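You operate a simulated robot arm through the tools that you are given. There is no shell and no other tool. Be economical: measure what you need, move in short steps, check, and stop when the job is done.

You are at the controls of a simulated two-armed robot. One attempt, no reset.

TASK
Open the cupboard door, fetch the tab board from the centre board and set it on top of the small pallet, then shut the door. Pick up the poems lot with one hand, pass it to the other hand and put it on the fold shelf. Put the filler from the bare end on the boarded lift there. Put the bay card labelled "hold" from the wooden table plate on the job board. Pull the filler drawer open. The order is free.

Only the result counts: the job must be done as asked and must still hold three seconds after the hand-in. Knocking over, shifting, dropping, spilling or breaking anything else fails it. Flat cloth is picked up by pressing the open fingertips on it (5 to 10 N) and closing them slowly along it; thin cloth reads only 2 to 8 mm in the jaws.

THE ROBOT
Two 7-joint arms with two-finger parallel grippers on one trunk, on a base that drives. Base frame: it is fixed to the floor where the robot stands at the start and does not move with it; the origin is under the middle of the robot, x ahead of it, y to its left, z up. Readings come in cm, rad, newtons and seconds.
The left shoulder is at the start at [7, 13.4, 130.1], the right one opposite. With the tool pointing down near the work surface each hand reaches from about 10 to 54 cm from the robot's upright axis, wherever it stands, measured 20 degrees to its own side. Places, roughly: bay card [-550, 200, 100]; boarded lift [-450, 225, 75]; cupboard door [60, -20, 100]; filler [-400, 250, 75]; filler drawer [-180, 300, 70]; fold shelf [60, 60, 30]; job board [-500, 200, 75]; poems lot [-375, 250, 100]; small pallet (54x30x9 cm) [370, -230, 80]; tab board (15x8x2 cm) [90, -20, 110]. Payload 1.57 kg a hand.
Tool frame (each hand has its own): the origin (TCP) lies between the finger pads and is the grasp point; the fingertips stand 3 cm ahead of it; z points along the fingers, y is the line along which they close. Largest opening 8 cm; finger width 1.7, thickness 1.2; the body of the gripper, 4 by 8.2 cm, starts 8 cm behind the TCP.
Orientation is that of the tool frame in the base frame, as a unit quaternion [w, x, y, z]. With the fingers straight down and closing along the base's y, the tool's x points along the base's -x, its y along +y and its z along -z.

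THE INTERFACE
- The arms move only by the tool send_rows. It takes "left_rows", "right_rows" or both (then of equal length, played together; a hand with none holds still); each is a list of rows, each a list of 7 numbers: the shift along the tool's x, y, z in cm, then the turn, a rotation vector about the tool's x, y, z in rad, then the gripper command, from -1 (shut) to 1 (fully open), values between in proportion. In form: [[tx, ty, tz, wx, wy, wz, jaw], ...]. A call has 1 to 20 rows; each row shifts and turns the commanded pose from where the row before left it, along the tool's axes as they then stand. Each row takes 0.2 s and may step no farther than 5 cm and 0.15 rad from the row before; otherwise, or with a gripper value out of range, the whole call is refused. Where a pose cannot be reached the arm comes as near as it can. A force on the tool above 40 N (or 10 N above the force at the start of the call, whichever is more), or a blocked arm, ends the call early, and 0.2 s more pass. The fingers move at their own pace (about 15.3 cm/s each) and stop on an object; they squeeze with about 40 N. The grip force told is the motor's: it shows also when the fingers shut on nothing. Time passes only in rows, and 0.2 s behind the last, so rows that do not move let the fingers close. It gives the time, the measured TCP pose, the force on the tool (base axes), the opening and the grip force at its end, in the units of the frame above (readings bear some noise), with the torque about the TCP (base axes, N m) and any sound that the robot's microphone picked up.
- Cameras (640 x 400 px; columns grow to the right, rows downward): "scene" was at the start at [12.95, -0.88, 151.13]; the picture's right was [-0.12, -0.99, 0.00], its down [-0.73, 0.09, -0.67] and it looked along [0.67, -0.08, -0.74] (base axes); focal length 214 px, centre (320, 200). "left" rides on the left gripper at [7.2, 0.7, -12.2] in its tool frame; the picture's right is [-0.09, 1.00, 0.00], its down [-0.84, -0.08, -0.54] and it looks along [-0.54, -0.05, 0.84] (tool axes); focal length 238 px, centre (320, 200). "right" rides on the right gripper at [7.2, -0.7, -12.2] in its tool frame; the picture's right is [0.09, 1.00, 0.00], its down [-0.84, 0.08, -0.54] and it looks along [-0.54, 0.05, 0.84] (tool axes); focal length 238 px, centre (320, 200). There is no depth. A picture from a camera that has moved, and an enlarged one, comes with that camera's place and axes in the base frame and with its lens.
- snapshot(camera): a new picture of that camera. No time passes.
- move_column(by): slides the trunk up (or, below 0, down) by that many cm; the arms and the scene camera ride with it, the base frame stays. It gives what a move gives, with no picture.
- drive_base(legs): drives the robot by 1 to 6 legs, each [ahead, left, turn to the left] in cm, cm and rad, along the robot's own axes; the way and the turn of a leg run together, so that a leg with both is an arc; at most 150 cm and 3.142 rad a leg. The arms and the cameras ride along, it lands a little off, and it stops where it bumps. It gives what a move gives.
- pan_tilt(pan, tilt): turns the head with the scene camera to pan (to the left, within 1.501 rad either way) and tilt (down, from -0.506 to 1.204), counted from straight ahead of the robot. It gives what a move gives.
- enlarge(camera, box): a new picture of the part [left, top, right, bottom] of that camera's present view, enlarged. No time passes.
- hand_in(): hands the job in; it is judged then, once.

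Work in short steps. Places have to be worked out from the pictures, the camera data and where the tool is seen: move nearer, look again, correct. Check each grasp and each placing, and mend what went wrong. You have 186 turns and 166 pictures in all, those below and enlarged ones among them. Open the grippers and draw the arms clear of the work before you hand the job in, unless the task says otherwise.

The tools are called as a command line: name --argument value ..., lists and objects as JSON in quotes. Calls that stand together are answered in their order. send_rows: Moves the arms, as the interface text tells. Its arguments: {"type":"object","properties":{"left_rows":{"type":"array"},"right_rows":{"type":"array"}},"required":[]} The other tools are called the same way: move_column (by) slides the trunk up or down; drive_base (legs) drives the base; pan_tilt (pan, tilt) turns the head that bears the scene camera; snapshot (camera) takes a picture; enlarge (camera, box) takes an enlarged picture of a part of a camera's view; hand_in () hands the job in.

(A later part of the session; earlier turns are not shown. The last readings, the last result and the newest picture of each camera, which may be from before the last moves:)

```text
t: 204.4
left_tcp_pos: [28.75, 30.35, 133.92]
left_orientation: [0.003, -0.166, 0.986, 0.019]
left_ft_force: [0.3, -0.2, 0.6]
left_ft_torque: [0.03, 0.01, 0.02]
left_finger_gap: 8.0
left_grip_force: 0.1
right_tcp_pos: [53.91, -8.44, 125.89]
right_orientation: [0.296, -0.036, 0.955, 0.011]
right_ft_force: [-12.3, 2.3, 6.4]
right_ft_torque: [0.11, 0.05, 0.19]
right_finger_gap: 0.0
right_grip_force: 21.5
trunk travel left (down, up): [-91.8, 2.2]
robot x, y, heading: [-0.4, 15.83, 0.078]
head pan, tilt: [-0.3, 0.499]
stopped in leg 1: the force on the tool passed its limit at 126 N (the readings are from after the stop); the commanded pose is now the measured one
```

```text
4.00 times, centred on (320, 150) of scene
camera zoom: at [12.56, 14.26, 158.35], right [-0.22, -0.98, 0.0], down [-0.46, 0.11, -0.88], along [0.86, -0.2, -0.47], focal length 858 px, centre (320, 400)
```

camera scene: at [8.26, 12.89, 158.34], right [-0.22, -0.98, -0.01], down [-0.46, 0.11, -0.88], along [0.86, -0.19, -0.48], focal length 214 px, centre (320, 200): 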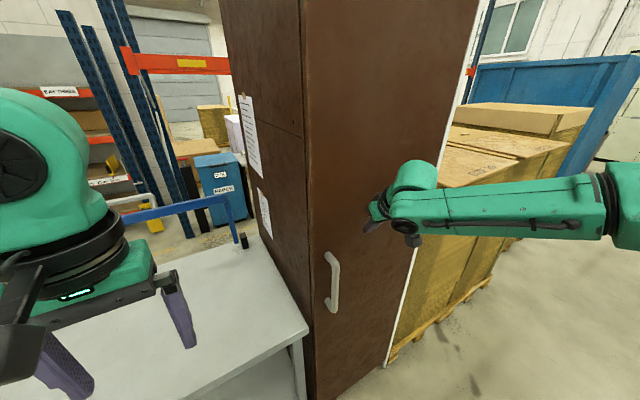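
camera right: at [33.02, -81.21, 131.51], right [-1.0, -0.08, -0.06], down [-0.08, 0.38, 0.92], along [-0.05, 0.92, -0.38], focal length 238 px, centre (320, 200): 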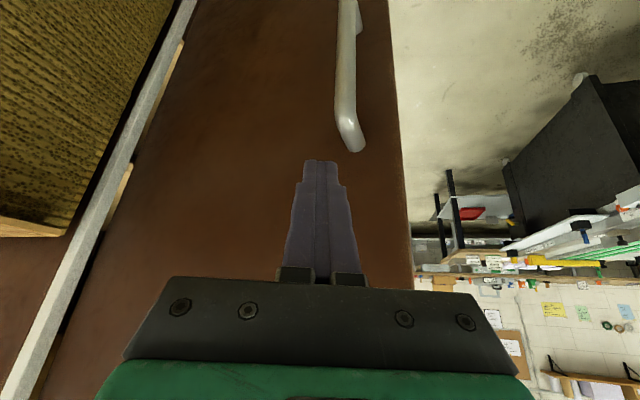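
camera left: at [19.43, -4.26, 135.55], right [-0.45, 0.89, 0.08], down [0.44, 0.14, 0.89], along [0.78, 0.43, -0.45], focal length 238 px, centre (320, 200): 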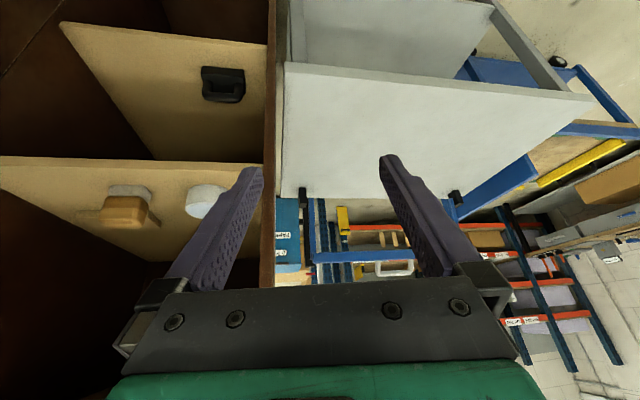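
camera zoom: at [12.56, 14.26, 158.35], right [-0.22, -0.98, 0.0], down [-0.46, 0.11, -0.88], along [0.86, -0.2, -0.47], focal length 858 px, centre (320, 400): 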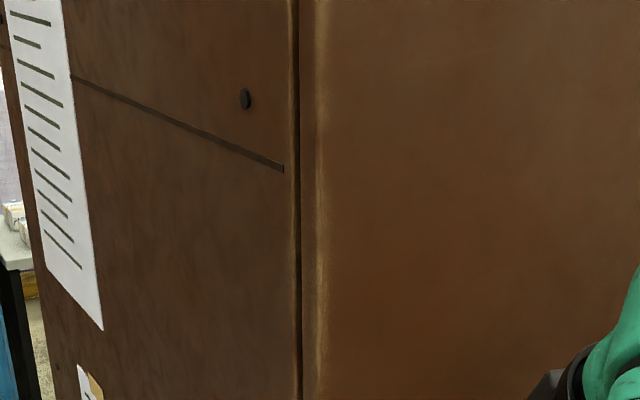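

Shut firmly. I back off, restore the right hand to pointing down, and turn toward the back-left area (heading ≈2.3).

drive_base --legs '[[-22, 0, 0]]'

send_rows --right_rows '[[2.8, 0, -1.9, 0, 0, 0, 0], [2.8, 0, -1.9, 0, 0, 0, 1], [2.8, 0, -1.9, 0, 0, 0, 1], [2.8, 0, -1.9, 0, 0.15, 0, 1], [0, 0, 0, 0, 0.15, 0, 1], [0, 0, 0, 0, 0.15, 0, 1], [0, 0, 0, 0, 0.15, 0, 1]]'

drive_base --legs '[[0, 0, 1.1], [0, 0, 1.1], [60, 0, 0]]'

pan_tilt --pan 0.0 --tilt 0.4

snapshot --camera "scene"

```text
t: 206.1
left_tcp_pos: [7.71, 28.75, 133.61]
left_orientation: [-0.003, -0.168, 0.986, 0.02]
left_ft_force: [-0.1, 0.2, -0.5]
left_ft_torque: [-0.01, 0.03, 0.05]
left_finger_gap: 8.0
left_grip_force: 0.1
right_tcp_pos: [33.0, -10.08, 125.27]
right_orientation: [0.291, -0.037, 0.956, 0.011]
right_ft_force: [0.6, -0.2, 0.8]
right_ft_torque: [0.0, 0.04, 0.0]
right_finger_gap: 0.0
right_grip_force: 20.6
trunk travel left (down, up): [-91.8, 2.2]
robot x, y, heading: [-22.49, 14.09, 0.084]
head pan, tilt: [-0.3, 0.499]
```

```text
t: 207.7
left_tcp_pos: [7.29, 28.87, 133.76]
left_orientation: [-0.001, -0.168, 0.986, 0.02]
left_ft_force: [0.0, 0.3, -0.5]
left_ft_torque: [0.0, 0.01, 0.03]
left_finger_gap: 8.0
left_grip_force: 0.1
right_tcp_pos: [20.41, -10.9, 125.62]
right_orientation: [-0.004, -0.04, 0.999, 0.0]
right_ft_force: [-0.5, -0.2, 0.2]
right_ft_torque: [-0.01, 0.05, 0.04]
right_finger_gap: 8.01
right_grip_force: 0.0
right hand out of reach, approached as far as the arm can: row 3
trunk travel left (down, up): [-91.8, 2.2]
robot x, y, heading: [-22.96, 14.35, 0.08]
head pan, tilt: [-0.3, 0.499]
```

```text
t: 216.5
left_tcp_pos: [-89.21, 75.86, 133.89]
left_orientation: [0.016, 0.951, -0.31, -0.009]
left_ft_force: [0.5, -0.5, -0.2]
left_ft_torque: [-0.01, 0.01, 0.0]
left_finger_gap: 7.99
left_grip_force: 0.1
right_tcp_pos: [-63.96, 109.26, 125.54]
right_orientation: [0.001, 0.903, -0.43, 0.002]
right_ft_force: [-0.3, 0.7, -1.0]
right_ft_torque: [0.06, -0.02, 0.0]
right_finger_gap: 8.01
right_grip_force: 0.2
trunk travel left (down, up): [-91.8, 2.2]
robot x, y, heading: [-60.21, 59.79, 2.257]
head pan, tilt: [-0.3, 0.499]
```

```text
t: 217.3
left_tcp_pos: [-89.26, 76.09, 133.92]
left_orientation: [0.018, 0.95, -0.31, -0.008]
left_ft_force: [-0.9, 0.3, -0.2]
left_ft_torque: [-0.02, -0.01, -0.02]
left_finger_gap: 8.02
left_grip_force: 0.1
right_tcp_pos: [-64.08, 109.4, 125.41]
right_orientation: [0.001, 0.903, -0.43, 0.002]
right_ft_force: [-0.5, -0.3, -0.5]
right_ft_torque: [-0.02, 0.01, -0.02]
right_finger_gap: 8.01
right_grip_force: 0.1
trunk travel left (down, up): [-91.8, 2.2]
robot x, y, heading: [-60.23, 59.6, 2.258]
head pan, tilt: [0.0, 0.4]
```

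```text
83 pictures are left
camera scene: at [-69.25, 70.82, 159.19], right [0.77, 0.63, 0.0], down [0.25, -0.3, -0.92], along [-0.58, 0.71, -0.39], focal length 214 px, centre (320, 200)
```

scene: 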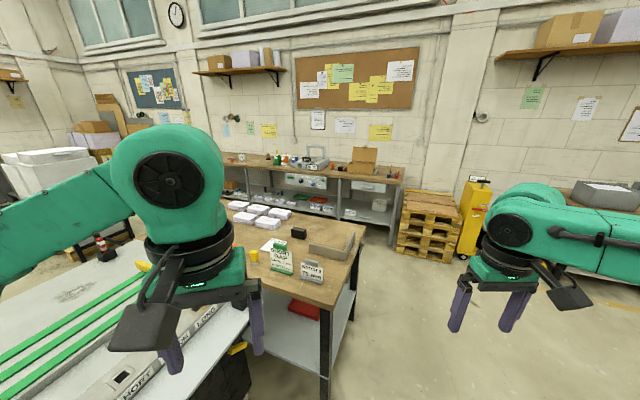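

The targets lie along the tilted wall bench; room axes are turned ~15°. I drive around the island table's right end into the corridor before the bench.

drive_base --legs '[[0, 0, -0.424], [76, -20, 0], [60, 0, 0], [45, 0, 0]]'

pan_tilt --pan 0.7 --tilt 0.5

snapshot --camera "scene"

```text
t: 228.1
left_tcp_pos: [-109.34, 265.08, 133.89]
left_orientation: [0.015, 0.868, -0.495, -0.013]
left_ft_force: [-0.7, -0.1, 0.9]
left_ft_torque: [0.02, 0.0, 0.03]
left_finger_gap: 7.96
left_grip_force: 0.0
right_tcp_pos: [-72.83, 285.72, 125.55]
right_orientation: [0.001, 0.797, -0.604, 0.001]
right_ft_force: [-0.5, 0.2, 0.4]
right_ft_torque: [-0.01, 0.0, 0.0]
right_finger_gap: 7.99
right_grip_force: 0.0
trunk travel left (down, up): [-91.8, 2.2]
robot x, y, heading: [-89.14, 239.16, 1.85]
head pan, tilt: [0.0, 0.4]
```

```text
t: 229.1
left_tcp_pos: [-109.33, 265.29, 133.77]
left_orientation: [0.016, 0.868, -0.496, -0.013]
left_ft_force: [0.2, 0.3, -0.9]
left_ft_torque: [0.0, -0.02, 0.03]
left_finger_gap: 8.01
left_grip_force: 0.0
right_tcp_pos: [-73.02, 285.92, 125.46]
right_orientation: [0.001, 0.797, -0.603, 0.002]
right_ft_force: [-0.2, -0.3, -0.4]
right_ft_torque: [0.0, 0.0, 0.01]
right_finger_gap: 8.0
right_grip_force: 0.1
trunk travel left (down, up): [-91.8, 2.2]
robot x, y, heading: [-88.81, 238.67, 1.852]
head pan, tilt: [0.7, 0.499]
```

```text
82 pictures are left
camera scene: at [-98.02, 248.75, 158.28], right [0.56, 0.83, 0.0], down [0.4, -0.27, -0.88], along [-0.73, 0.49, -0.48], focal length 214 px, centre (320, 200)
```

scene: 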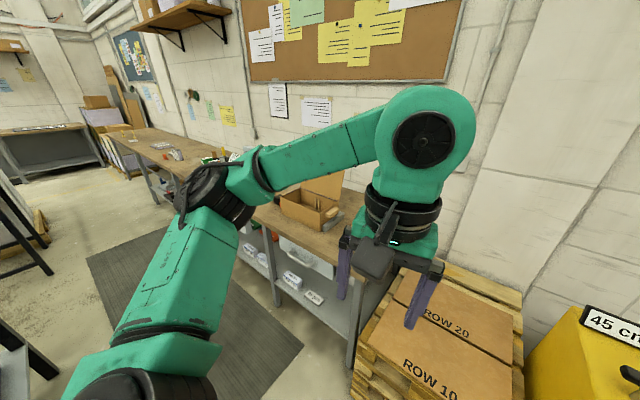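

I turn left to face down the corridor along the bench and look.

drive_base --legs '[[0, 0, 1.2], [40, 0, 0]]'

pan_tilt --pan -0.3 --tilt 0.5

snapshot --camera "scene"

```text
t: 234.6
left_tcp_pos: [-160.76, 233.61, 133.82]
left_orientation: [0.02, 0.997, 0.078, -0.002]
left_ft_force: [0.1, 0.3, 0.1]
left_ft_torque: [0.03, 0.03, -0.01]
left_finger_gap: 8.0
left_grip_force: 0.0
right_tcp_pos: [-166.52, 275.03, 125.6]
right_orientation: [0.0, 0.999, -0.052, 0.001]
right_ft_force: [0.8, -0.5, 0.0]
right_ft_torque: [0.05, 0.03, 0.0]
right_finger_gap: 8.01
right_grip_force: 0.0
trunk travel left (down, up): [-91.8, 2.2]
robot x, y, heading: [-129.05, 242.72, 3.04]
head pan, tilt: [0.7, 0.499]
```

```text
t: 235.9
left_tcp_pos: [-161.11, 233.63, 133.84]
left_orientation: [0.02, 0.997, 0.078, -0.002]
left_ft_force: [-0.4, 0.4, -0.5]
left_ft_torque: [-0.01, 0.0, -0.03]
left_finger_gap: 8.0
left_grip_force: 0.0
right_tcp_pos: [-166.61, 275.01, 125.49]
right_orientation: [0.0, 0.999, -0.051, 0.002]
right_ft_force: [0.1, -0.3, 0.1]
right_ft_torque: [0.0, 0.02, 0.03]
right_finger_gap: 7.99
right_grip_force: 0.1
trunk travel left (down, up): [-91.8, 2.2]
robot x, y, heading: [-129.23, 242.75, 3.043]
head pan, tilt: [-0.3, 0.499]
```

```text
81 pictures are left
camera scene: at [-142.22, 246.7, 158.28], right [0.39, 0.92, 0.0], down [0.44, -0.19, -0.88], along [-0.81, 0.34, -0.48], focal length 214 px, centre (320, 200)
```

scene: 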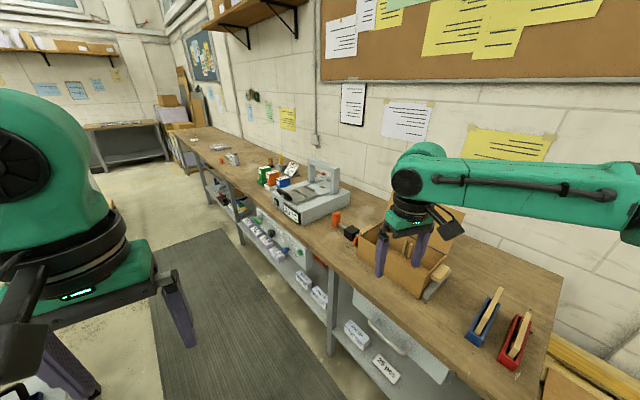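

I found the drawer (light panel with loop handle near [−180, 300, 70]). I'll leave it till last. I tuck the right hand in, and drive on along the corridor.

send_rows --right_rows '[[2.5, 3, 0, 0, 0, 0, 1], [2.5, 3, 0, 0, 0, 0, 1], [1, 3, 0, 0, 0, 0, 1]]'

drive_base --legs '[[0, 0, 0.36], [0, 14, 0], [80, 0, 0], [60, 0, 0]]'

snapshot --camera "scene"

```text
t: 236.7
left_tcp_pos: [-161.09, 233.44, 133.73]
left_orientation: [0.019, 0.997, 0.078, -0.001]
left_ft_force: [-0.5, 0.7, -0.1]
left_ft_torque: [0.03, -0.01, 0.03]
left_finger_gap: 8.0
left_grip_force: 0.0
right_tcp_pos: [-161.65, 265.3, 125.69]
right_orientation: [0.0, 0.999, -0.052, 0.002]
right_ft_force: [0.2, -0.6, 0.1]
right_ft_torque: [0.01, -0.03, 0.0]
right_finger_gap: 8.0
right_grip_force: 0.1
trunk travel left (down, up): [-91.8, 2.2]
robot x, y, heading: [-128.97, 242.6, 3.04]
head pan, tilt: [-0.3, 0.499]
```

```text
t: 246.0
left_tcp_pos: [-288.14, 177.71, 133.76]
left_orientation: [0.02, 0.971, 0.24, 0.001]
left_ft_force: [-0.1, -0.9, 0.6]
left_ft_torque: [-0.01, -0.01, 0.0]
left_finger_gap: 8.01
left_grip_force: 0.1
right_tcp_pos: [-299.08, 207.53, 125.7]
right_orientation: [-0.001, 0.994, 0.113, 0.002]
right_ft_force: [-0.2, -0.2, -0.2]
right_ft_torque: [0.0, -0.01, 0.04]
right_finger_gap: 8.01
right_grip_force: 0.0
trunk travel left (down, up): [-91.8, 2.2]
robot x, y, heading: [-260.89, 196.39, -2.91]
head pan, tilt: [-0.3, 0.499]
```

```text
80 pictures are left
camera scene: at [-274.62, 196.12, 158.3], right [0.07, 1.0, 0.0], down [0.48, -0.03, -0.88], along [-0.88, 0.06, -0.48], focal length 214 px, centre (320, 200)
```

scene: 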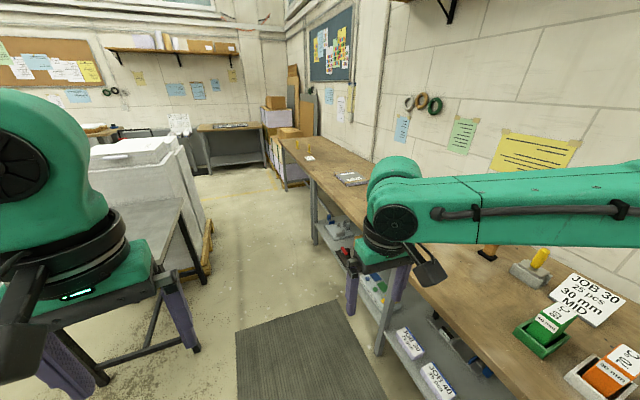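

I drive on 80 cm and turn right to face the bench where the poems lot should be.

drive_base --legs '[[82, 2, 0], [0, 0, -1.54]]'

pan_tilt --pan 0.0 --tilt 0.6

snapshot --camera "scene"

```text
t: 254.1
left_tcp_pos: [-360.96, 203.53, 133.88]
left_orientation: [0.014, 0.862, -0.507, -0.012]
left_ft_force: [-0.2, -0.4, 0.2]
left_ft_torque: [0.0, -0.02, 0.0]
left_finger_gap: 8.02
left_grip_force: 0.1
right_tcp_pos: [-331.25, 215.15, 125.66]
right_orientation: [0.001, 0.789, -0.614, 0.002]
right_ft_force: [-0.4, 1.1, 0.1]
right_ft_torque: [-0.01, -0.01, -0.02]
right_finger_gap: 7.99
right_grip_force: 0.1
trunk travel left (down, up): [-91.8, 2.2]
robot x, y, heading: [-341.13, 176.49, 1.827]
head pan, tilt: [-0.3, 0.499]
```

```text
t: 254.9
left_tcp_pos: [-360.84, 203.6, 133.75]
left_orientation: [0.016, 0.862, -0.507, -0.013]
left_ft_force: [-0.2, 0.1, -0.2]
left_ft_torque: [-0.04, -0.01, 0.0]
left_finger_gap: 7.99
left_grip_force: 0.2
right_tcp_pos: [-331.19, 215.13, 125.65]
right_orientation: [0.002, 0.789, -0.614, 0.002]
right_ft_force: [-0.2, -0.3, -0.6]
right_ft_torque: [0.0, -0.02, 0.04]
right_finger_gap: 8.02
right_grip_force: 0.2
trunk travel left (down, up): [-91.8, 2.2]
robot x, y, heading: [-341.11, 176.53, 1.822]
head pan, tilt: [0.0, 0.6]
```

```text
79 pictures are left
camera scene: at [-344.69, 190.03, 157.37], right [0.97, 0.25, 0.0], down [0.14, -0.55, -0.83], along [-0.2, 0.8, -0.56], focal length 214 px, centre (320, 200)
```

scene: 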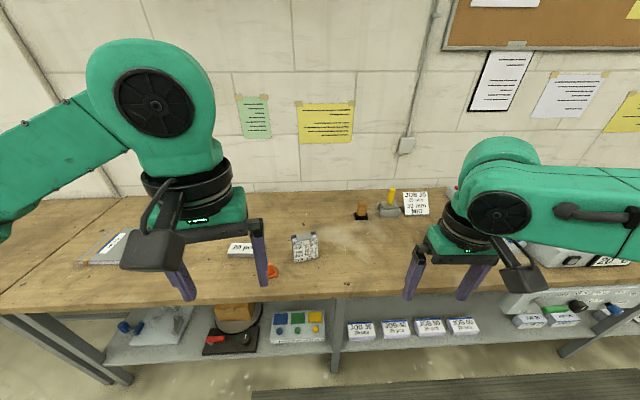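

I see small items on the bench. I enlarge to read them.

enlarge --camera "scene" --box '[210, 190, 370, 290]'

enlarge --camera "scene" --box '[0, 190, 200, 315]'

```text
4.00 times, centred on (290, 240) of scene
camera zoom: at [-344.69, 190.03, 157.37], right [0.97, 0.25, 0.0], down [0.14, -0.55, -0.83], along [-0.2, 0.8, -0.56], focal length 858 px, centre (440, 40)
```

zoom: 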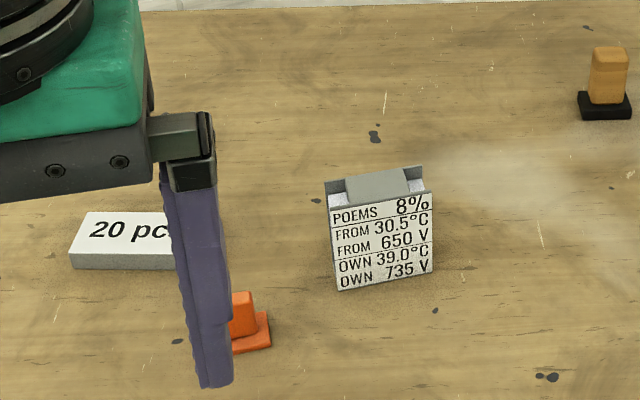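

```text
3.20 times, centred on (100, 252) of scene
camera zoom: at [-344.69, 190.03, 157.37], right [0.97, 0.25, 0.0], down [0.14, -0.55, -0.83], along [-0.2, 0.8, -0.56], focal length 686 px, centre (1024, 32)
```

zoom: 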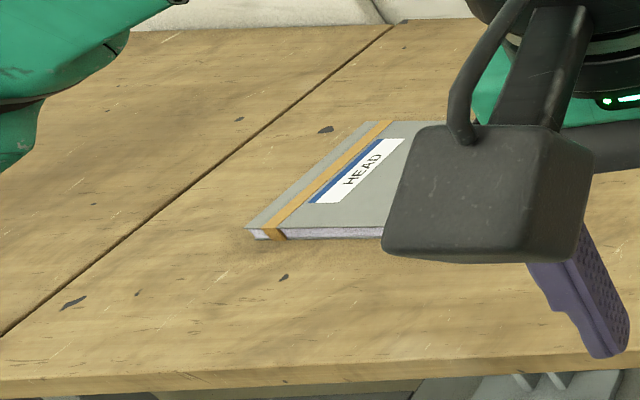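

The poems lot is the small labelled display on the bench. For filler/lift/job board I need more views: I enlarge the lower shelf and look left.

enlarge --camera "scene" --box '[90, 290, 346, 400]'

pan_tilt --pan 0.9 --tilt 0.5

snapshot --camera "scene"

```text
2.50 times, centred on (218, 345) of scene
camera zoom: at [-344.69, 190.03, 157.37], right [0.97, 0.25, 0.0], down [0.14, -0.55, -0.83], along [-0.2, 0.8, -0.56], focal length 536 px, centre (575, -162)
```

zoom: 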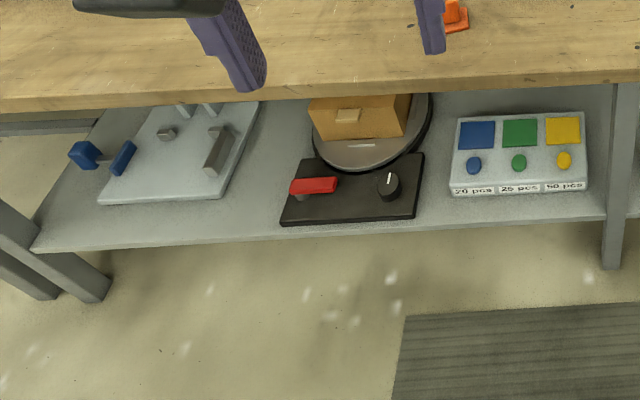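

```text
t: 256.1
left_tcp_pos: [-360.87, 203.59, 133.77]
left_orientation: [0.016, 0.862, -0.506, -0.013]
left_ft_force: [0.5, -0.3, 1.0]
left_ft_torque: [-0.02, -0.03, -0.01]
left_finger_gap: 8.01
left_grip_force: 0.0
right_tcp_pos: [-331.2, 215.09, 125.55]
right_orientation: [0.001, 0.789, -0.614, 0.002]
right_ft_force: [0.4, 0.4, 0.6]
right_ft_torque: [-0.01, 0.02, 0.02]
right_finger_gap: 7.99
right_grip_force: 0.0
trunk travel left (down, up): [-91.8, 2.2]
robot x, y, heading: [-341.48, 176.5, 1.824]
head pan, tilt: [0.901, 0.499]
```

```text
75 pictures are left
camera scene: at [-350.8, 185.17, 158.28], right [0.41, 0.91, 0.0], down [0.44, -0.2, -0.88], along [-0.8, 0.36, -0.48], focal length 214 px, centre (320, 200)
```

scene: 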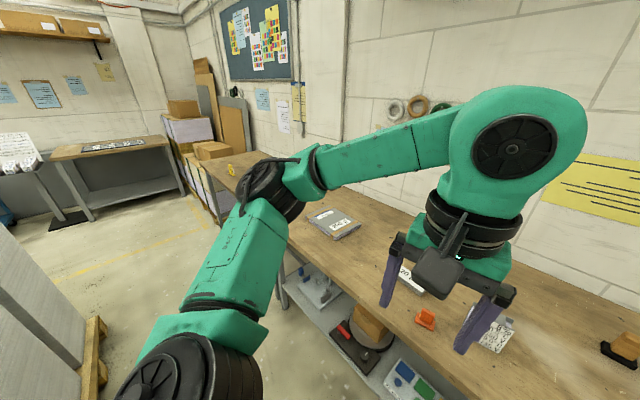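

The bench continues to the left with the book-like block, and more at its far end. I lower the left elbow (extending the hand) and drive left 100 cm along the bench.

send_rows --left_rows '[[-4, 0, 1, 0, 0, 0, 1], [-4, 0, 1, 0, 0, 0, 1], [-4, 0, 1, 0, 0, 0, 1], [-2, 0, 1, 0, 0, 0, 1]]'

drive_base --legs '[[0, 100, 0]]'

pan_tilt --pan 0.2 --tilt 0.65

snapshot --camera "scene"

```text
t: 257.1
left_tcp_pos: [-367.73, 215.68, 129.7]
left_orientation: [0.016, 0.862, -0.507, -0.012]
left_ft_force: [-1.1, 0.7, -0.2]
left_ft_torque: [0.0, -0.03, 0.01]
left_finger_gap: 7.99
left_grip_force: 0.1
right_tcp_pos: [-331.16, 215.1, 125.59]
right_orientation: [0.002, 0.789, -0.614, 0.001]
right_ft_force: [0.0, 0.2, -0.3]
right_ft_torque: [-0.03, 0.02, -0.04]
right_finger_gap: 7.98
right_grip_force: 0.0
trunk travel left (down, up): [-91.8, 2.2]
robot x, y, heading: [-341.24, 176.43, 1.819]
head pan, tilt: [0.901, 0.499]
```

```text
t: 262.4
left_tcp_pos: [-467.05, 190.06, 129.78]
left_orientation: [0.016, 0.862, -0.507, -0.013]
left_ft_force: [0.5, 0.6, -0.4]
left_ft_torque: [0.0, 0.04, -0.03]
left_finger_gap: 7.99
left_grip_force: 0.1
right_tcp_pos: [-430.61, 189.53, 125.48]
right_orientation: [0.002, 0.789, -0.614, 0.003]
right_ft_force: [0.2, 0.4, -0.9]
right_ft_torque: [0.03, 0.01, 0.0]
right_finger_gap: 7.99
right_grip_force: 0.1
trunk travel left (down, up): [-91.8, 2.2]
robot x, y, heading: [-440.69, 150.93, 1.827]
head pan, tilt: [0.901, 0.499]
```

```text
t: 263.5
left_tcp_pos: [-467.22, 190.08, 129.85]
left_orientation: [0.015, 0.862, -0.507, -0.013]
left_ft_force: [0.5, 0.5, -0.3]
left_ft_torque: [-0.03, -0.01, 0.02]
left_finger_gap: 8.0
left_grip_force: 0.1
right_tcp_pos: [-430.66, 189.39, 125.66]
right_orientation: [0.002, 0.789, -0.615, 0.002]
right_ft_force: [-0.6, 0.0, 0.2]
right_ft_torque: [0.03, -0.01, -0.02]
right_finger_gap: 8.0
right_grip_force: 0.1
trunk travel left (down, up): [-91.8, 2.2]
robot x, y, heading: [-440.78, 151.62, 1.829]
head pan, tilt: [0.201, 0.649]
```

```text
74 pictures are left
camera scene: at [-445.81, 163.69, 156.94], right [0.9, 0.44, 0.0], down [0.26, -0.54, -0.8], along [-0.35, 0.72, -0.6], focal length 214 px, centre (320, 200)
```

scene: 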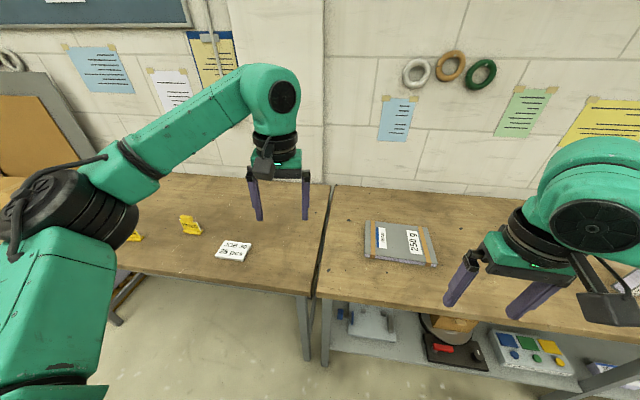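

Now the layout is clear: "JOB 40" board at ≈[−505, 201], yellow bay cards at ≈[−532, 202] and [−547, 187], the boarded lift (HEAD / 250 g) at ≈[−440, 235], the filler is the "20 pcs" block. I go left to read the bay cards.

drive_base --legs '[[0, 65, 0], [8, 0, 0]]'

pan_tilt --pan 0.1 --tilt 0.8

snapshot --camera "scene"

```text
t: 267.8
left_tcp_pos: [-531.22, 181.22, 130.29]
left_orientation: [0.013, 0.859, -0.511, -0.017]
left_ft_force: [-1.2, -0.3, 0.3]
left_ft_torque: [0.06, 0.0, -0.02]
left_finger_gap: 8.0
left_grip_force: 0.0
right_tcp_pos: [-494.66, 180.37, 125.81]
right_orientation: [-0.001, 0.787, -0.617, -0.002]
right_ft_force: [0.3, -0.8, 0.0]
right_ft_torque: [0.05, -0.01, -0.01]
right_finger_gap: 7.99
right_grip_force: 0.1
trunk travel left (down, up): [-91.8, 2.2]
robot x, y, heading: [-505.38, 142.84, 1.817]
head pan, tilt: [0.201, 0.649]
```

```text
t: 268.4
left_tcp_pos: [-531.35, 181.98, 130.03]
left_orientation: [0.015, 0.86, -0.51, -0.013]
left_ft_force: [0.0, -0.3, -0.3]
left_ft_torque: [0.01, 0.03, -0.03]
left_finger_gap: 7.99
left_grip_force: 0.0
right_tcp_pos: [-494.88, 181.13, 125.68]
right_orientation: [0.0, 0.787, -0.617, 0.001]
right_ft_force: [0.8, 0.1, -0.4]
right_ft_torque: [0.01, -0.01, 0.02]
right_finger_gap: 7.99
right_grip_force: 0.2
trunk travel left (down, up): [-91.8, 2.2]
robot x, y, heading: [-505.81, 143.19, 1.816]
head pan, tilt: [0.099, 0.799]
```

```text
73 pictures are left
camera scene: at [-509.14, 155.11, 155.72], right [0.94, 0.34, 0.0], down [0.24, -0.67, -0.7], along [-0.24, 0.66, -0.71], focal length 214 px, centre (320, 200)
```

scene: 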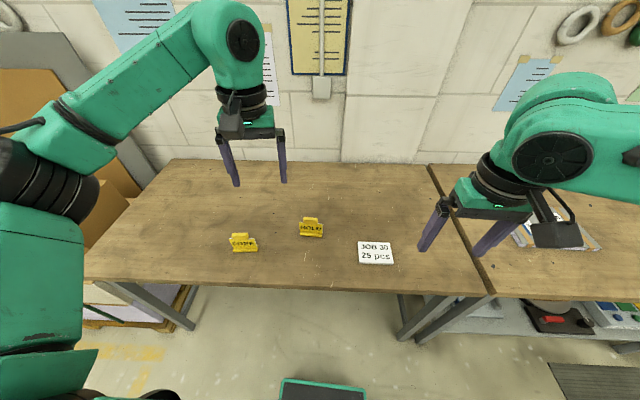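

enlarge --camera "scene" --box '[210, 200, 410, 280]'

```text
3.20 times, centred on (310, 240) of scene
camera zoom: at [-509.14, 155.11, 155.72], right [0.94, 0.34, 0.0], down [0.24, -0.67, -0.7], along [-0.24, 0.66, -0.71], focal length 686 px, centre (352, 72)
```

zoom: 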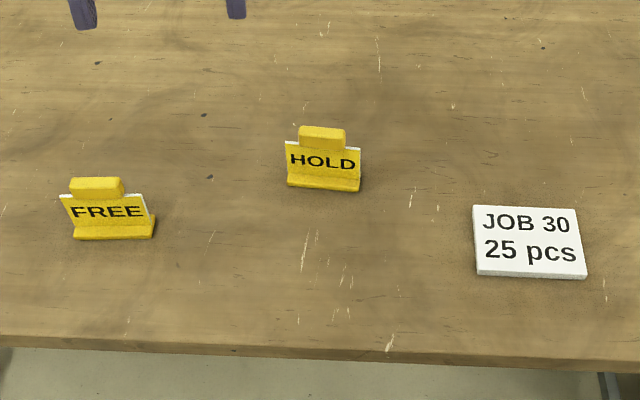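

HOLD is the right one of the two, at ≈[−530, 202]; the job board at ≈[−504, 201]. I move 18 cm left and 10 cm ahead, turn the right gripper 90° so that it closes along the depth, and lower the column.

drive_base --legs '[[0, 18, 0], [10, 0, 0]]'

send_rows --right_rows '[[0, 0, 0, 0, 0, 0.15, 1], [0, 0, 0, 0, 0, 0.15, 1], [0, 0, 0, 0, 0, 0.15, 1], [0, 0, 0, 0, 0, 0.15, 1], [0, 0, 0, 0, 0, 0.15, 1], [0, 0, 0, 0, 0, 0.15, 1], [0, 0, 0, 0, 0, 0.15, 1], [0, 0, 0, 0, 0, 0.15, 1], [0, 0, 0, 0, 0, 0.15, 1], [0, 0, 0, 0, 0, 0.15, 1]]'

move_column --by -24

snapshot --camera "scene"

snapshot --camera "right"

```text
t: 270.7
left_tcp_pos: [-550.91, 186.6, 130.12]
left_orientation: [0.013, 0.86, -0.51, -0.016]
left_ft_force: [0.1, -0.4, 0.3]
left_ft_torque: [0.06, 0.03, 0.04]
left_finger_gap: 8.0
left_grip_force: 0.0
right_tcp_pos: [-514.33, 185.8, 125.78]
right_orientation: [-0.001, 0.787, -0.617, 0.0]
right_ft_force: [0.7, -0.2, 0.5]
right_ft_torque: [0.06, 0.01, 0.0]
right_finger_gap: 8.0
right_grip_force: 0.0
trunk travel left (down, up): [-91.8, 2.2]
robot x, y, heading: [-524.96, 147.95, 1.816]
head pan, tilt: [0.099, 0.799]
```

```text
t: 272.9
left_tcp_pos: [-551.15, 187.34, 129.79]
left_orientation: [0.014, 0.86, -0.511, -0.012]
left_ft_force: [0.2, -0.8, -0.4]
left_ft_torque: [0.0, -0.01, -0.03]
left_finger_gap: 7.99
left_grip_force: 0.1
right_tcp_pos: [-514.7, 186.52, 125.56]
right_orientation: [0.0, -0.154, 0.988, -0.002]
right_ft_force: [-0.2, -0.7, 0.2]
right_ft_torque: [0.02, -0.02, -0.01]
right_finger_gap: 7.97
right_grip_force: 0.0
trunk travel left (down, up): [-91.8, 2.2]
robot x, y, heading: [-525.01, 147.94, 1.819]
head pan, tilt: [0.099, 0.799]
```

```text
t: 275.4
left_tcp_pos: [-551.22, 187.25, 105.88]
left_orientation: [0.015, 0.86, -0.51, -0.013]
left_ft_force: [0.2, 0.7, -0.1]
left_ft_torque: [-0.03, 0.03, 0.0]
left_finger_gap: 8.04
left_grip_force: 0.2
right_tcp_pos: [-514.63, 186.47, 101.46]
right_orientation: [0.001, -0.156, 0.988, -0.002]
right_ft_force: [-0.4, -0.6, 0.4]
right_ft_torque: [0.0, -0.03, 0.0]
right_finger_gap: 8.0
right_grip_force: 0.0
trunk travel left (down, up): [-67.8, 26.2]
robot x, y, heading: [-524.89, 148.08, 1.818]
head pan, tilt: [0.099, 0.799]
```

```text
71 pictures are left
camera scene: at [-528.9, 160.53, 131.69], right [0.94, 0.34, 0.0], down [0.24, -0.68, -0.7], along [-0.23, 0.66, -0.72], focal length 214 px, centre (320, 200)
```

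scene: 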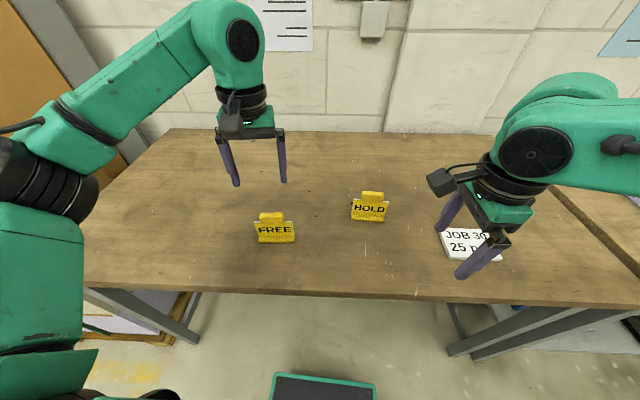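

```text
70 pictures are left
camera right: at [-521.2, 183.72, 113.76], right [-0.39, 0.92, 0.0], down [0.77, 0.33, 0.54], along [0.5, 0.21, -0.84], focal length 238 px, centre (320, 200)
```

right: 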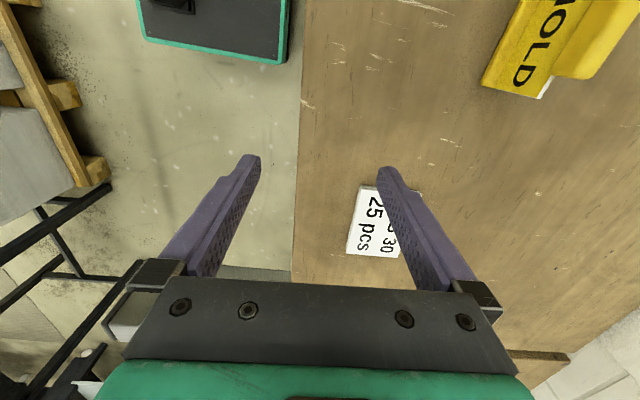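

HOLD's top is at z≈93, near [−529, 202]; table top z≈86. I move the right hand above it with tips just clear.

send_rows --right_rows '[[1.8, 3.8, 0.3, 0, 0, 0, 1], [1.8, 3.8, 0.3, 0, 0, 0, 1], [1.8, 3.8, 0.3, 0, 0, 0, 1], [1.8, 3.8, 0.3, 0, 0, 0, 1], [1.8, 3.8, 0.3, 0, 0, 0, 1]]'

snapshot --camera "right"

```text
t: 276.6
left_tcp_pos: [-551.01, 187.22, 105.8]
left_orientation: [0.014, 0.859, -0.511, -0.014]
left_ft_force: [0.8, 0.3, -0.4]
left_ft_torque: [0.03, -0.01, -0.01]
left_finger_gap: 8.0
left_grip_force: 0.0
right_tcp_pos: [-525.71, 199.31, 100.03]
right_orientation: [0.0, -0.154, 0.988, 0.0]
right_ft_force: [0.7, -0.2, -0.2]
right_ft_torque: [-0.01, 0.04, 0.04]
right_finger_gap: 8.0
right_grip_force: 0.1
right hand out of reach, approached as far as the arm can: row 5
trunk travel left (down, up): [-67.8, 26.2]
robot x, y, heading: [-524.72, 147.86, 1.815]
head pan, tilt: [0.099, 0.799]
```

```text
69 pictures are left
camera right: at [-532.32, 196.48, 112.09], right [-0.39, 0.92, 0.0], down [0.77, 0.33, 0.54], along [0.5, 0.21, -0.84], focal length 238 px, centre (320, 200)
```

right: 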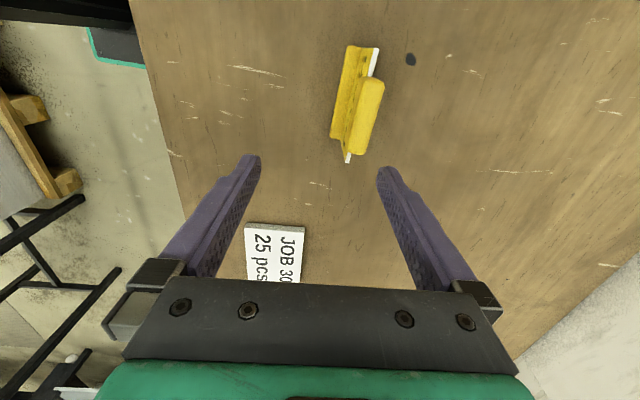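

Slightly short of reach; I drive 4 cm nearer and re-read.

drive_base --legs '[[4, 0, 0]]'

send_rows --right_rows '[[0, 0, 0, 0, 0, 0, 1]]'

```text
t: 277.5
left_tcp_pos: [-552.09, 190.74, 105.98]
left_orientation: [0.013, 0.86, -0.511, -0.014]
left_ft_force: [0.0, -1.2, 0.0]
left_ft_torque: [0.0, 0.0, 0.0]
left_finger_gap: 7.99
left_grip_force: 0.0
right_tcp_pos: [-526.6, 202.77, 100.1]
right_orientation: [0.0, -0.155, 0.988, 0.0]
right_ft_force: [-0.8, 0.7, 0.3]
right_ft_torque: [0.02, 0.02, -0.02]
right_finger_gap: 8.01
right_grip_force: 0.1
trunk travel left (down, up): [-67.8, 26.2]
robot x, y, heading: [-526.04, 151.64, 1.81]
head pan, tilt: [0.099, 0.799]
```

```text
t: 277.9
left_tcp_pos: [-552.05, 190.99, 105.91]
left_orientation: [0.015, 0.859, -0.511, -0.014]
left_ft_force: [-0.2, -0.6, -0.6]
left_ft_torque: [0.02, 0.02, 0.0]
left_finger_gap: 7.98
left_grip_force: 0.0
right_tcp_pos: [-526.65, 202.99, 100.02]
right_orientation: [0.001, -0.154, 0.988, -0.001]
right_ft_force: [0.1, 1.0, -0.2]
right_ft_torque: [0.01, 0.0, -0.01]
right_finger_gap: 8.03
right_grip_force: 0.0
trunk travel left (down, up): [-67.8, 26.2]
robot x, y, heading: [-525.75, 151.65, 1.816]
head pan, tilt: [0.099, 0.799]
```

send_rows --right_rows '[[3.2, -0.2, 0, 0, 0, 0, 1]]'

snapshot --camera "right"

```text
t: 278.3
left_tcp_pos: [-551.98, 191.1, 105.8]
left_orientation: [0.015, 0.859, -0.511, -0.013]
left_ft_force: [0.2, 0.2, 0.1]
left_ft_torque: [-0.01, 0.0, 0.01]
left_finger_gap: 7.99
left_grip_force: 0.0
right_tcp_pos: [-528.27, 201.04, 99.82]
right_orientation: [-0.002, -0.154, 0.988, 0.0]
right_ft_force: [0.2, -0.3, 0.5]
right_ft_torque: [0.01, -0.01, -0.03]
right_finger_gap: 7.99
right_grip_force: 0.0
right hand out of reach, approached as far as the arm can: row 1
trunk travel left (down, up): [-67.8, 26.2]
robot x, y, heading: [-525.94, 151.59, 1.816]
head pan, tilt: [0.099, 0.799]
```

```text
68 pictures are left
camera right: at [-534.75, 198.18, 112.0], right [-0.39, 0.92, 0.0], down [0.77, 0.33, 0.54], along [0.5, 0.21, -0.84], focal length 238 px, centre (320, 200)
```

right: 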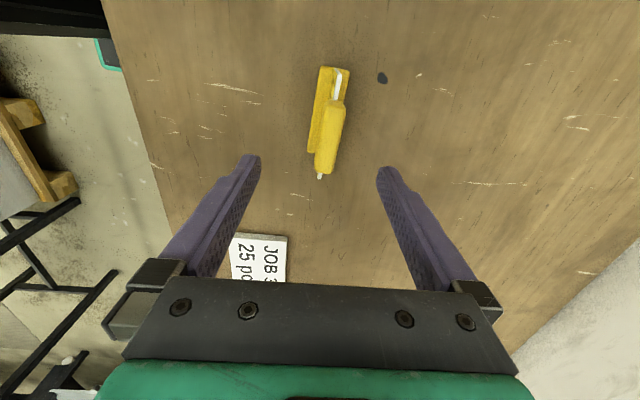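

Knob is ≈0.5 cm left and 0.8 cm deeper than the TCP. To have reach margin I shift the base 3 cm left and 1 cm ahead, then correct.

drive_base --legs '[[1, 3, 0]]'

send_rows --right_rows '[[-2, 0, 0, 0, 0, 0, 1], [-1, 0, 0, 0, 0, 0, 1]]'

snapshot --camera "right"

```text
t: 279.1
left_tcp_pos: [-554.8, 191.19, 106.02]
left_orientation: [0.016, 0.859, -0.511, -0.015]
left_ft_force: [-0.6, -0.4, -1.2]
left_ft_torque: [0.01, 0.03, 0.0]
left_finger_gap: 8.01
left_grip_force: 0.1
right_tcp_pos: [-531.03, 201.18, 99.81]
right_orientation: [-0.004, -0.154, 0.988, 0.0]
right_ft_force: [0.8, 0.0, 0.3]
right_ft_torque: [0.0, 0.03, 0.0]
right_finger_gap: 8.01
right_grip_force: 0.0
trunk travel left (down, up): [-67.8, 26.2]
robot x, y, heading: [-529.15, 152.15, 1.815]
head pan, tilt: [0.099, 0.799]
```

```text
t: 279.7
left_tcp_pos: [-555.07, 191.36, 105.8]
left_orientation: [0.014, 0.859, -0.512, -0.013]
left_ft_force: [0.1, 0.4, 0.8]
left_ft_torque: [0.01, 0.0, -0.02]
left_finger_gap: 7.99
left_grip_force: 0.0
right_tcp_pos: [-528.43, 202.1, 99.87]
right_orientation: [-0.002, -0.155, 0.988, -0.001]
right_ft_force: [0.3, -0.1, -0.1]
right_ft_torque: [0.0, 0.03, -0.01]
right_finger_gap: 8.01
right_grip_force: 0.1
trunk travel left (down, up): [-67.8, 26.2]
robot x, y, heading: [-529.41, 151.74, 1.812]
head pan, tilt: [0.099, 0.799]
```

```text
67 pictures are left
camera right: at [-534.94, 199.25, 112.01], right [-0.39, 0.92, 0.0], down [0.78, 0.33, 0.54], along [0.49, 0.21, -0.84], focal length 238 px, centre (320, 200)
```

right: 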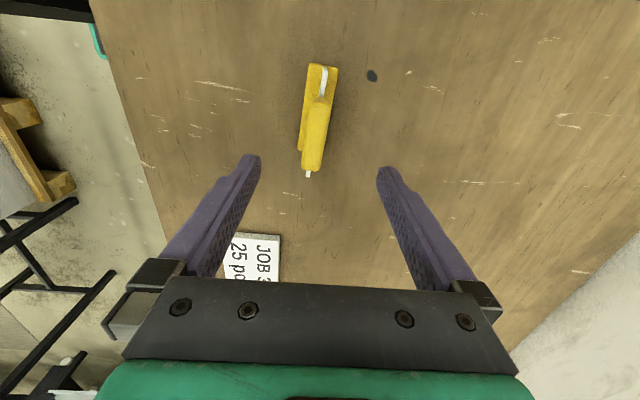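

Centred. I shift 0.9 cm, descend 8 cm, and close.

send_rows --right_rows '[[0.9, 0, 1, 0, 0, 0, 1], [0, 0, 3, 0, 0, 0, 1], [0, 0, 3, 0, 0, 0, 1], [0, 0, 1.2, 0, 0, 0, 1]]'

snapshot --camera "right"

```text
t: 280.7
left_tcp_pos: [-555.09, 191.29, 105.81]
left_orientation: [0.015, 0.859, -0.511, -0.014]
left_ft_force: [0.5, -0.6, 0.7]
left_ft_torque: [0.01, -0.02, -0.01]
left_finger_gap: 8.0
left_grip_force: 0.1
right_tcp_pos: [-529.34, 201.98, 91.44]
right_orientation: [-0.002, -0.155, 0.988, -0.001]
right_ft_force: [0.4, 1.5, 0.5]
right_ft_torque: [-0.03, 0.0, -0.03]
right_finger_gap: 8.01
right_grip_force: 0.1
trunk travel left (down, up): [-67.8, 26.2]
robot x, y, heading: [-529.45, 152.22, 1.814]
head pan, tilt: [0.099, 0.799]
```

```text
66 pictures are left
camera right: at [-535.89, 199.09, 103.72], right [-0.39, 0.92, 0.0], down [0.78, 0.33, 0.54], along [0.5, 0.21, -0.84], focal length 238 px, centre (320, 200)
```

right: 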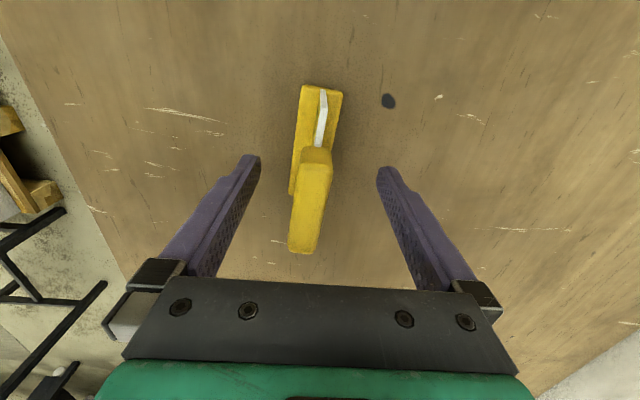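

Good alignment; I nudge −0.4 cm in depth and close.

send_rows --right_rows '[[0, -0.4, 0, 0, 0, 0.08, 1], [0, 0, 0, 0, 0, 0, 0.3], [0, 0, 0, 0, 0, 0, -0.2], [0, 0, 0, 0, 0, 0, -0.6], [0, 0, 0, 0, 0, 0, -1], [0, 0, 0, 0, 0, 0, -1], [0, 0, -2, 0, 0, 0, -1], [0, 0, -3, 0, 0, 0, -1]]'

snapshot --camera "right"

snapshot --camera "scene"

```text
t: 282.5
left_tcp_pos: [-555.11, 191.23, 105.94]
left_orientation: [0.014, 0.859, -0.511, -0.013]
left_ft_force: [0.2, 0.2, -0.9]
left_ft_torque: [0.02, -0.02, 0.0]
left_finger_gap: 8.02
left_grip_force: 0.0
right_tcp_pos: [-529.14, 201.67, 96.56]
right_orientation: [-0.002, -0.114, 0.993, 0.0]
right_ft_force: [-0.3, 0.8, -1.1]
right_ft_torque: [0.0, 0.03, 0.0]
right_finger_gap: 1.49
right_grip_force: 30.8
trunk travel left (down, up): [-67.8, 26.2]
robot x, y, heading: [-529.03, 152.03, 1.814]
head pan, tilt: [0.099, 0.799]
```

```text
65 pictures are left
camera right: at [-535.89, 199.32, 108.77], right [-0.32, 0.95, 0.0], down [0.8, 0.27, 0.54], along [0.51, 0.17, -0.84], focal length 238 px, centre (320, 200)
```

right: 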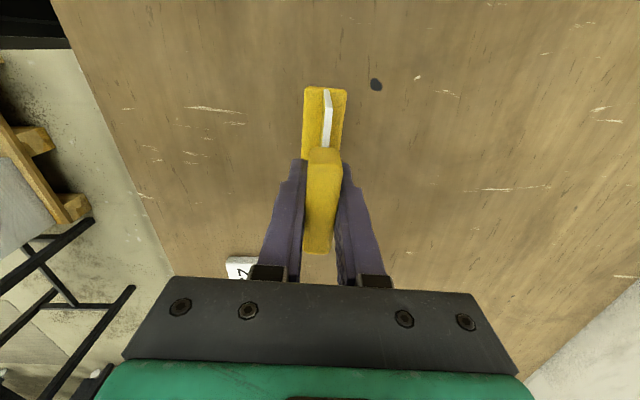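

```text
64 pictures are left
camera scene: at [-533.01, 164.49, 131.68], right [0.94, 0.34, 0.0], down [0.24, -0.68, -0.7], along [-0.23, 0.66, -0.72], focal length 214 px, centre (320, 200)
```

scene: 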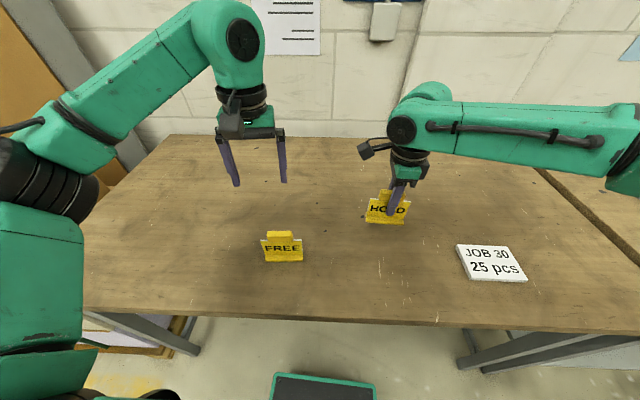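

HOLD is held (1.49 cm). I shift the base 20 cm right and fine-position the card above the job board (≈[−504, 200]).

drive_base --legs '[[0, -20, 0]]'

send_rows --right_rows '[[-1.3, -2.5, 0, 0, 0, 0, -1], [-1.3, -2.5, 0, 0, 0, 0, -1], [-1.3, -2.4, 0, 0, 0, 0, -1]]'

snapshot --camera "scene"

snapshot --camera "right"

```text
t: 284.1
left_tcp_pos: [-535.5, 196.18, 105.79]
left_orientation: [0.015, 0.859, -0.512, -0.012]
left_ft_force: [-0.2, 0.8, 0.4]
left_ft_torque: [-0.02, -0.02, 0.0]
left_finger_gap: 8.0
left_grip_force: 0.1
right_tcp_pos: [-509.46, 206.59, 96.52]
right_orientation: [0.0, -0.114, 0.993, 0.0]
right_ft_force: [-0.9, 0.1, -0.6]
right_ft_torque: [0.0, 0.01, 0.01]
right_finger_gap: 1.54
right_grip_force: 31.2
trunk travel left (down, up): [-67.8, 26.2]
robot x, y, heading: [-509.28, 156.75, 1.816]
head pan, tilt: [0.099, 0.799]
```

```text
t: 284.9
left_tcp_pos: [-535.3, 196.21, 105.86]
left_orientation: [0.014, 0.858, -0.513, -0.013]
left_ft_force: [0.8, -0.4, -0.4]
left_ft_torque: [0.01, 0.03, 0.0]
left_finger_gap: 8.01
left_grip_force: 0.1
right_tcp_pos: [-503.79, 200.05, 96.57]
right_orientation: [-0.002, -0.114, 0.993, -0.001]
right_ft_force: [0.6, -0.2, 0.4]
right_ft_torque: [0.06, 0.03, 0.02]
right_finger_gap: 1.48
right_grip_force: 31.0
trunk travel left (down, up): [-67.8, 26.2]
robot x, y, heading: [-509.56, 156.92, 1.812]
head pan, tilt: [0.099, 0.799]
```

```text
63 pictures are left
camera scene: at [-513.21, 169.33, 131.69], right [0.94, 0.33, 0.0], down [0.24, -0.68, -0.7], along [-0.23, 0.66, -0.72], focal length 214 px, centre (320, 200)
```

scene: 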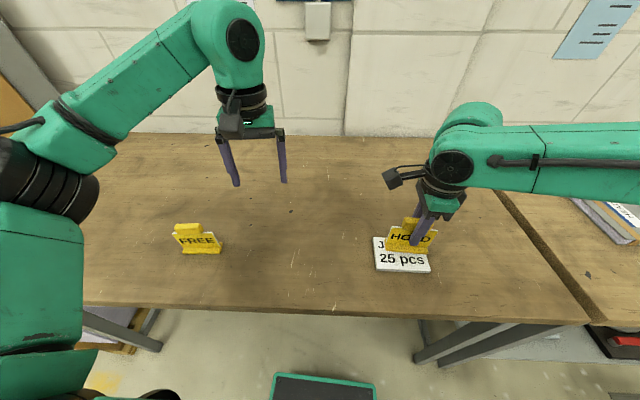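

```text
62 pictures are left
camera right: at [-510.5, 197.71, 108.79], right [-0.32, 0.95, 0.0], down [0.8, 0.27, 0.54], along [0.51, 0.17, -0.84], focal length 238 px, centre (320, 200)
```

right: 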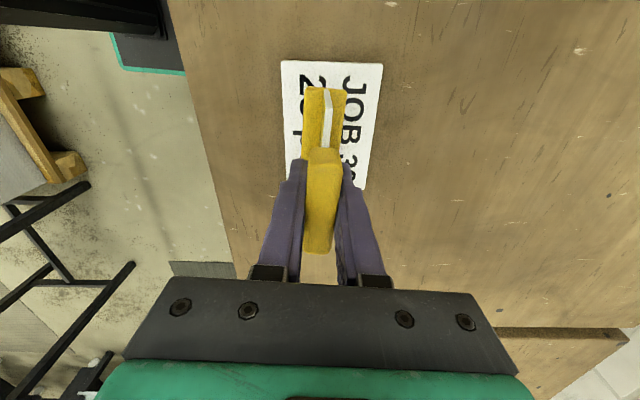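

The board's centre is ~1.7 cm to tool +x and ~0.6 cm +y. I correct and lower until contact.

send_rows --right_rows '[[1.7, 0.6, 0, 0, 0, 0, -1], [0, 0, 1.5, 0, 0, 0, -1], [0, 0, 1, 0, 0, 0, -1], [0, 0, 0.5, 0, 0, 0, -1]]'

send_rows --right_rows '[[0, 0, 0.4, 0, 0, 0, -1], [0, 0, 0.4, 0, 0, 0, -1]]'

```text
t: 285.9
left_tcp_pos: [-535.41, 196.29, 105.91]
left_orientation: [0.015, 0.858, -0.513, -0.013]
left_ft_force: [0.5, -0.1, 0.5]
left_ft_torque: [0.03, 0.03, 0.01]
left_finger_gap: 7.99
left_grip_force: 0.1
right_tcp_pos: [-505.56, 200.46, 93.47]
right_orientation: [-0.001, -0.113, 0.994, 0.0]
right_ft_force: [0.1, -0.9, -1.4]
right_ft_torque: [0.02, -0.03, -0.04]
right_finger_gap: 1.51
right_grip_force: 30.6
trunk travel left (down, up): [-67.8, 26.2]
robot x, y, heading: [-509.63, 157.06, 1.81]
head pan, tilt: [0.099, 0.799]
```

```text
t: 286.5
left_tcp_pos: [-535.45, 196.08, 105.98]
left_orientation: [0.014, 0.858, -0.513, -0.014]
left_ft_force: [0.0, 0.2, 0.1]
left_ft_torque: [0.01, -0.03, 0.0]
left_finger_gap: 8.01
left_grip_force: 0.0
right_tcp_pos: [-505.75, 200.24, 92.89]
right_orientation: [-0.003, -0.114, 0.993, 0.003]
right_ft_force: [1.1, 2.0, 15.0]
right_ft_torque: [-0.01, -0.13, 0.03]
right_finger_gap: 1.48
right_grip_force: 30.5
trunk travel left (down, up): [-67.8, 26.2]
robot x, y, heading: [-509.61, 157.04, 1.811]
head pan, tilt: [0.099, 0.799]
```

Contact at 15 N. I ease up, open, and lift.

send_rows --right_rows '[[0, 0, -0.2, 0, 0, 0, -1], [0, 0, 0, 0, 0, 0, -0.4], [0, 0, 0, 0, 0, 0, 0.3], [0, 0, 0, 0, 0, 0, 1], [0, 0, -3, 0, 0, 0, 1], [0, 0, -4, 0, 0, 0, 1], [0, 0, -3, 0, 0, 0, 1]]'

snapshot --camera "right"

```text
t: 288.1
left_tcp_pos: [-535.36, 196.15, 105.85]
left_orientation: [0.015, 0.859, -0.512, -0.014]
left_ft_force: [-0.6, 0.2, 0.2]
left_ft_torque: [-0.02, -0.03, -0.02]
left_finger_gap: 8.0
left_grip_force: 0.1
right_tcp_pos: [-505.64, 200.36, 102.84]
right_orientation: [-0.002, -0.113, 0.994, 0.0]
right_ft_force: [0.7, -0.1, 0.5]
right_ft_torque: [-0.02, 0.05, 0.04]
right_finger_gap: 8.01
right_grip_force: 0.2
trunk travel left (down, up): [-67.8, 26.2]
robot x, y, heading: [-509.87, 156.79, 1.813]
head pan, tilt: [0.099, 0.799]
```

```text
61 pictures are left
camera right: at [-512.43, 198.06, 115.11], right [-0.32, 0.95, 0.0], down [0.8, 0.27, 0.54], along [0.51, 0.17, -0.84], focal length 238 px, centre (320, 200)
```

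right: 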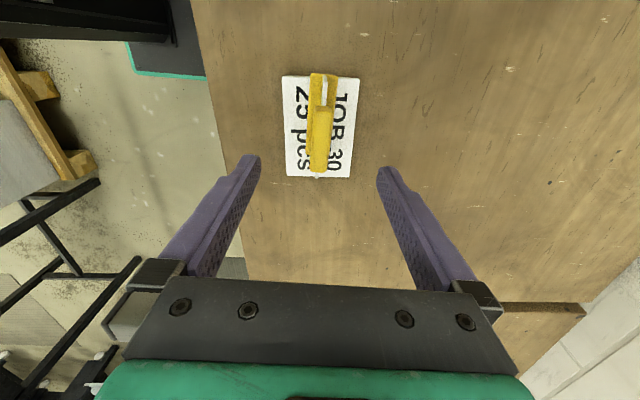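

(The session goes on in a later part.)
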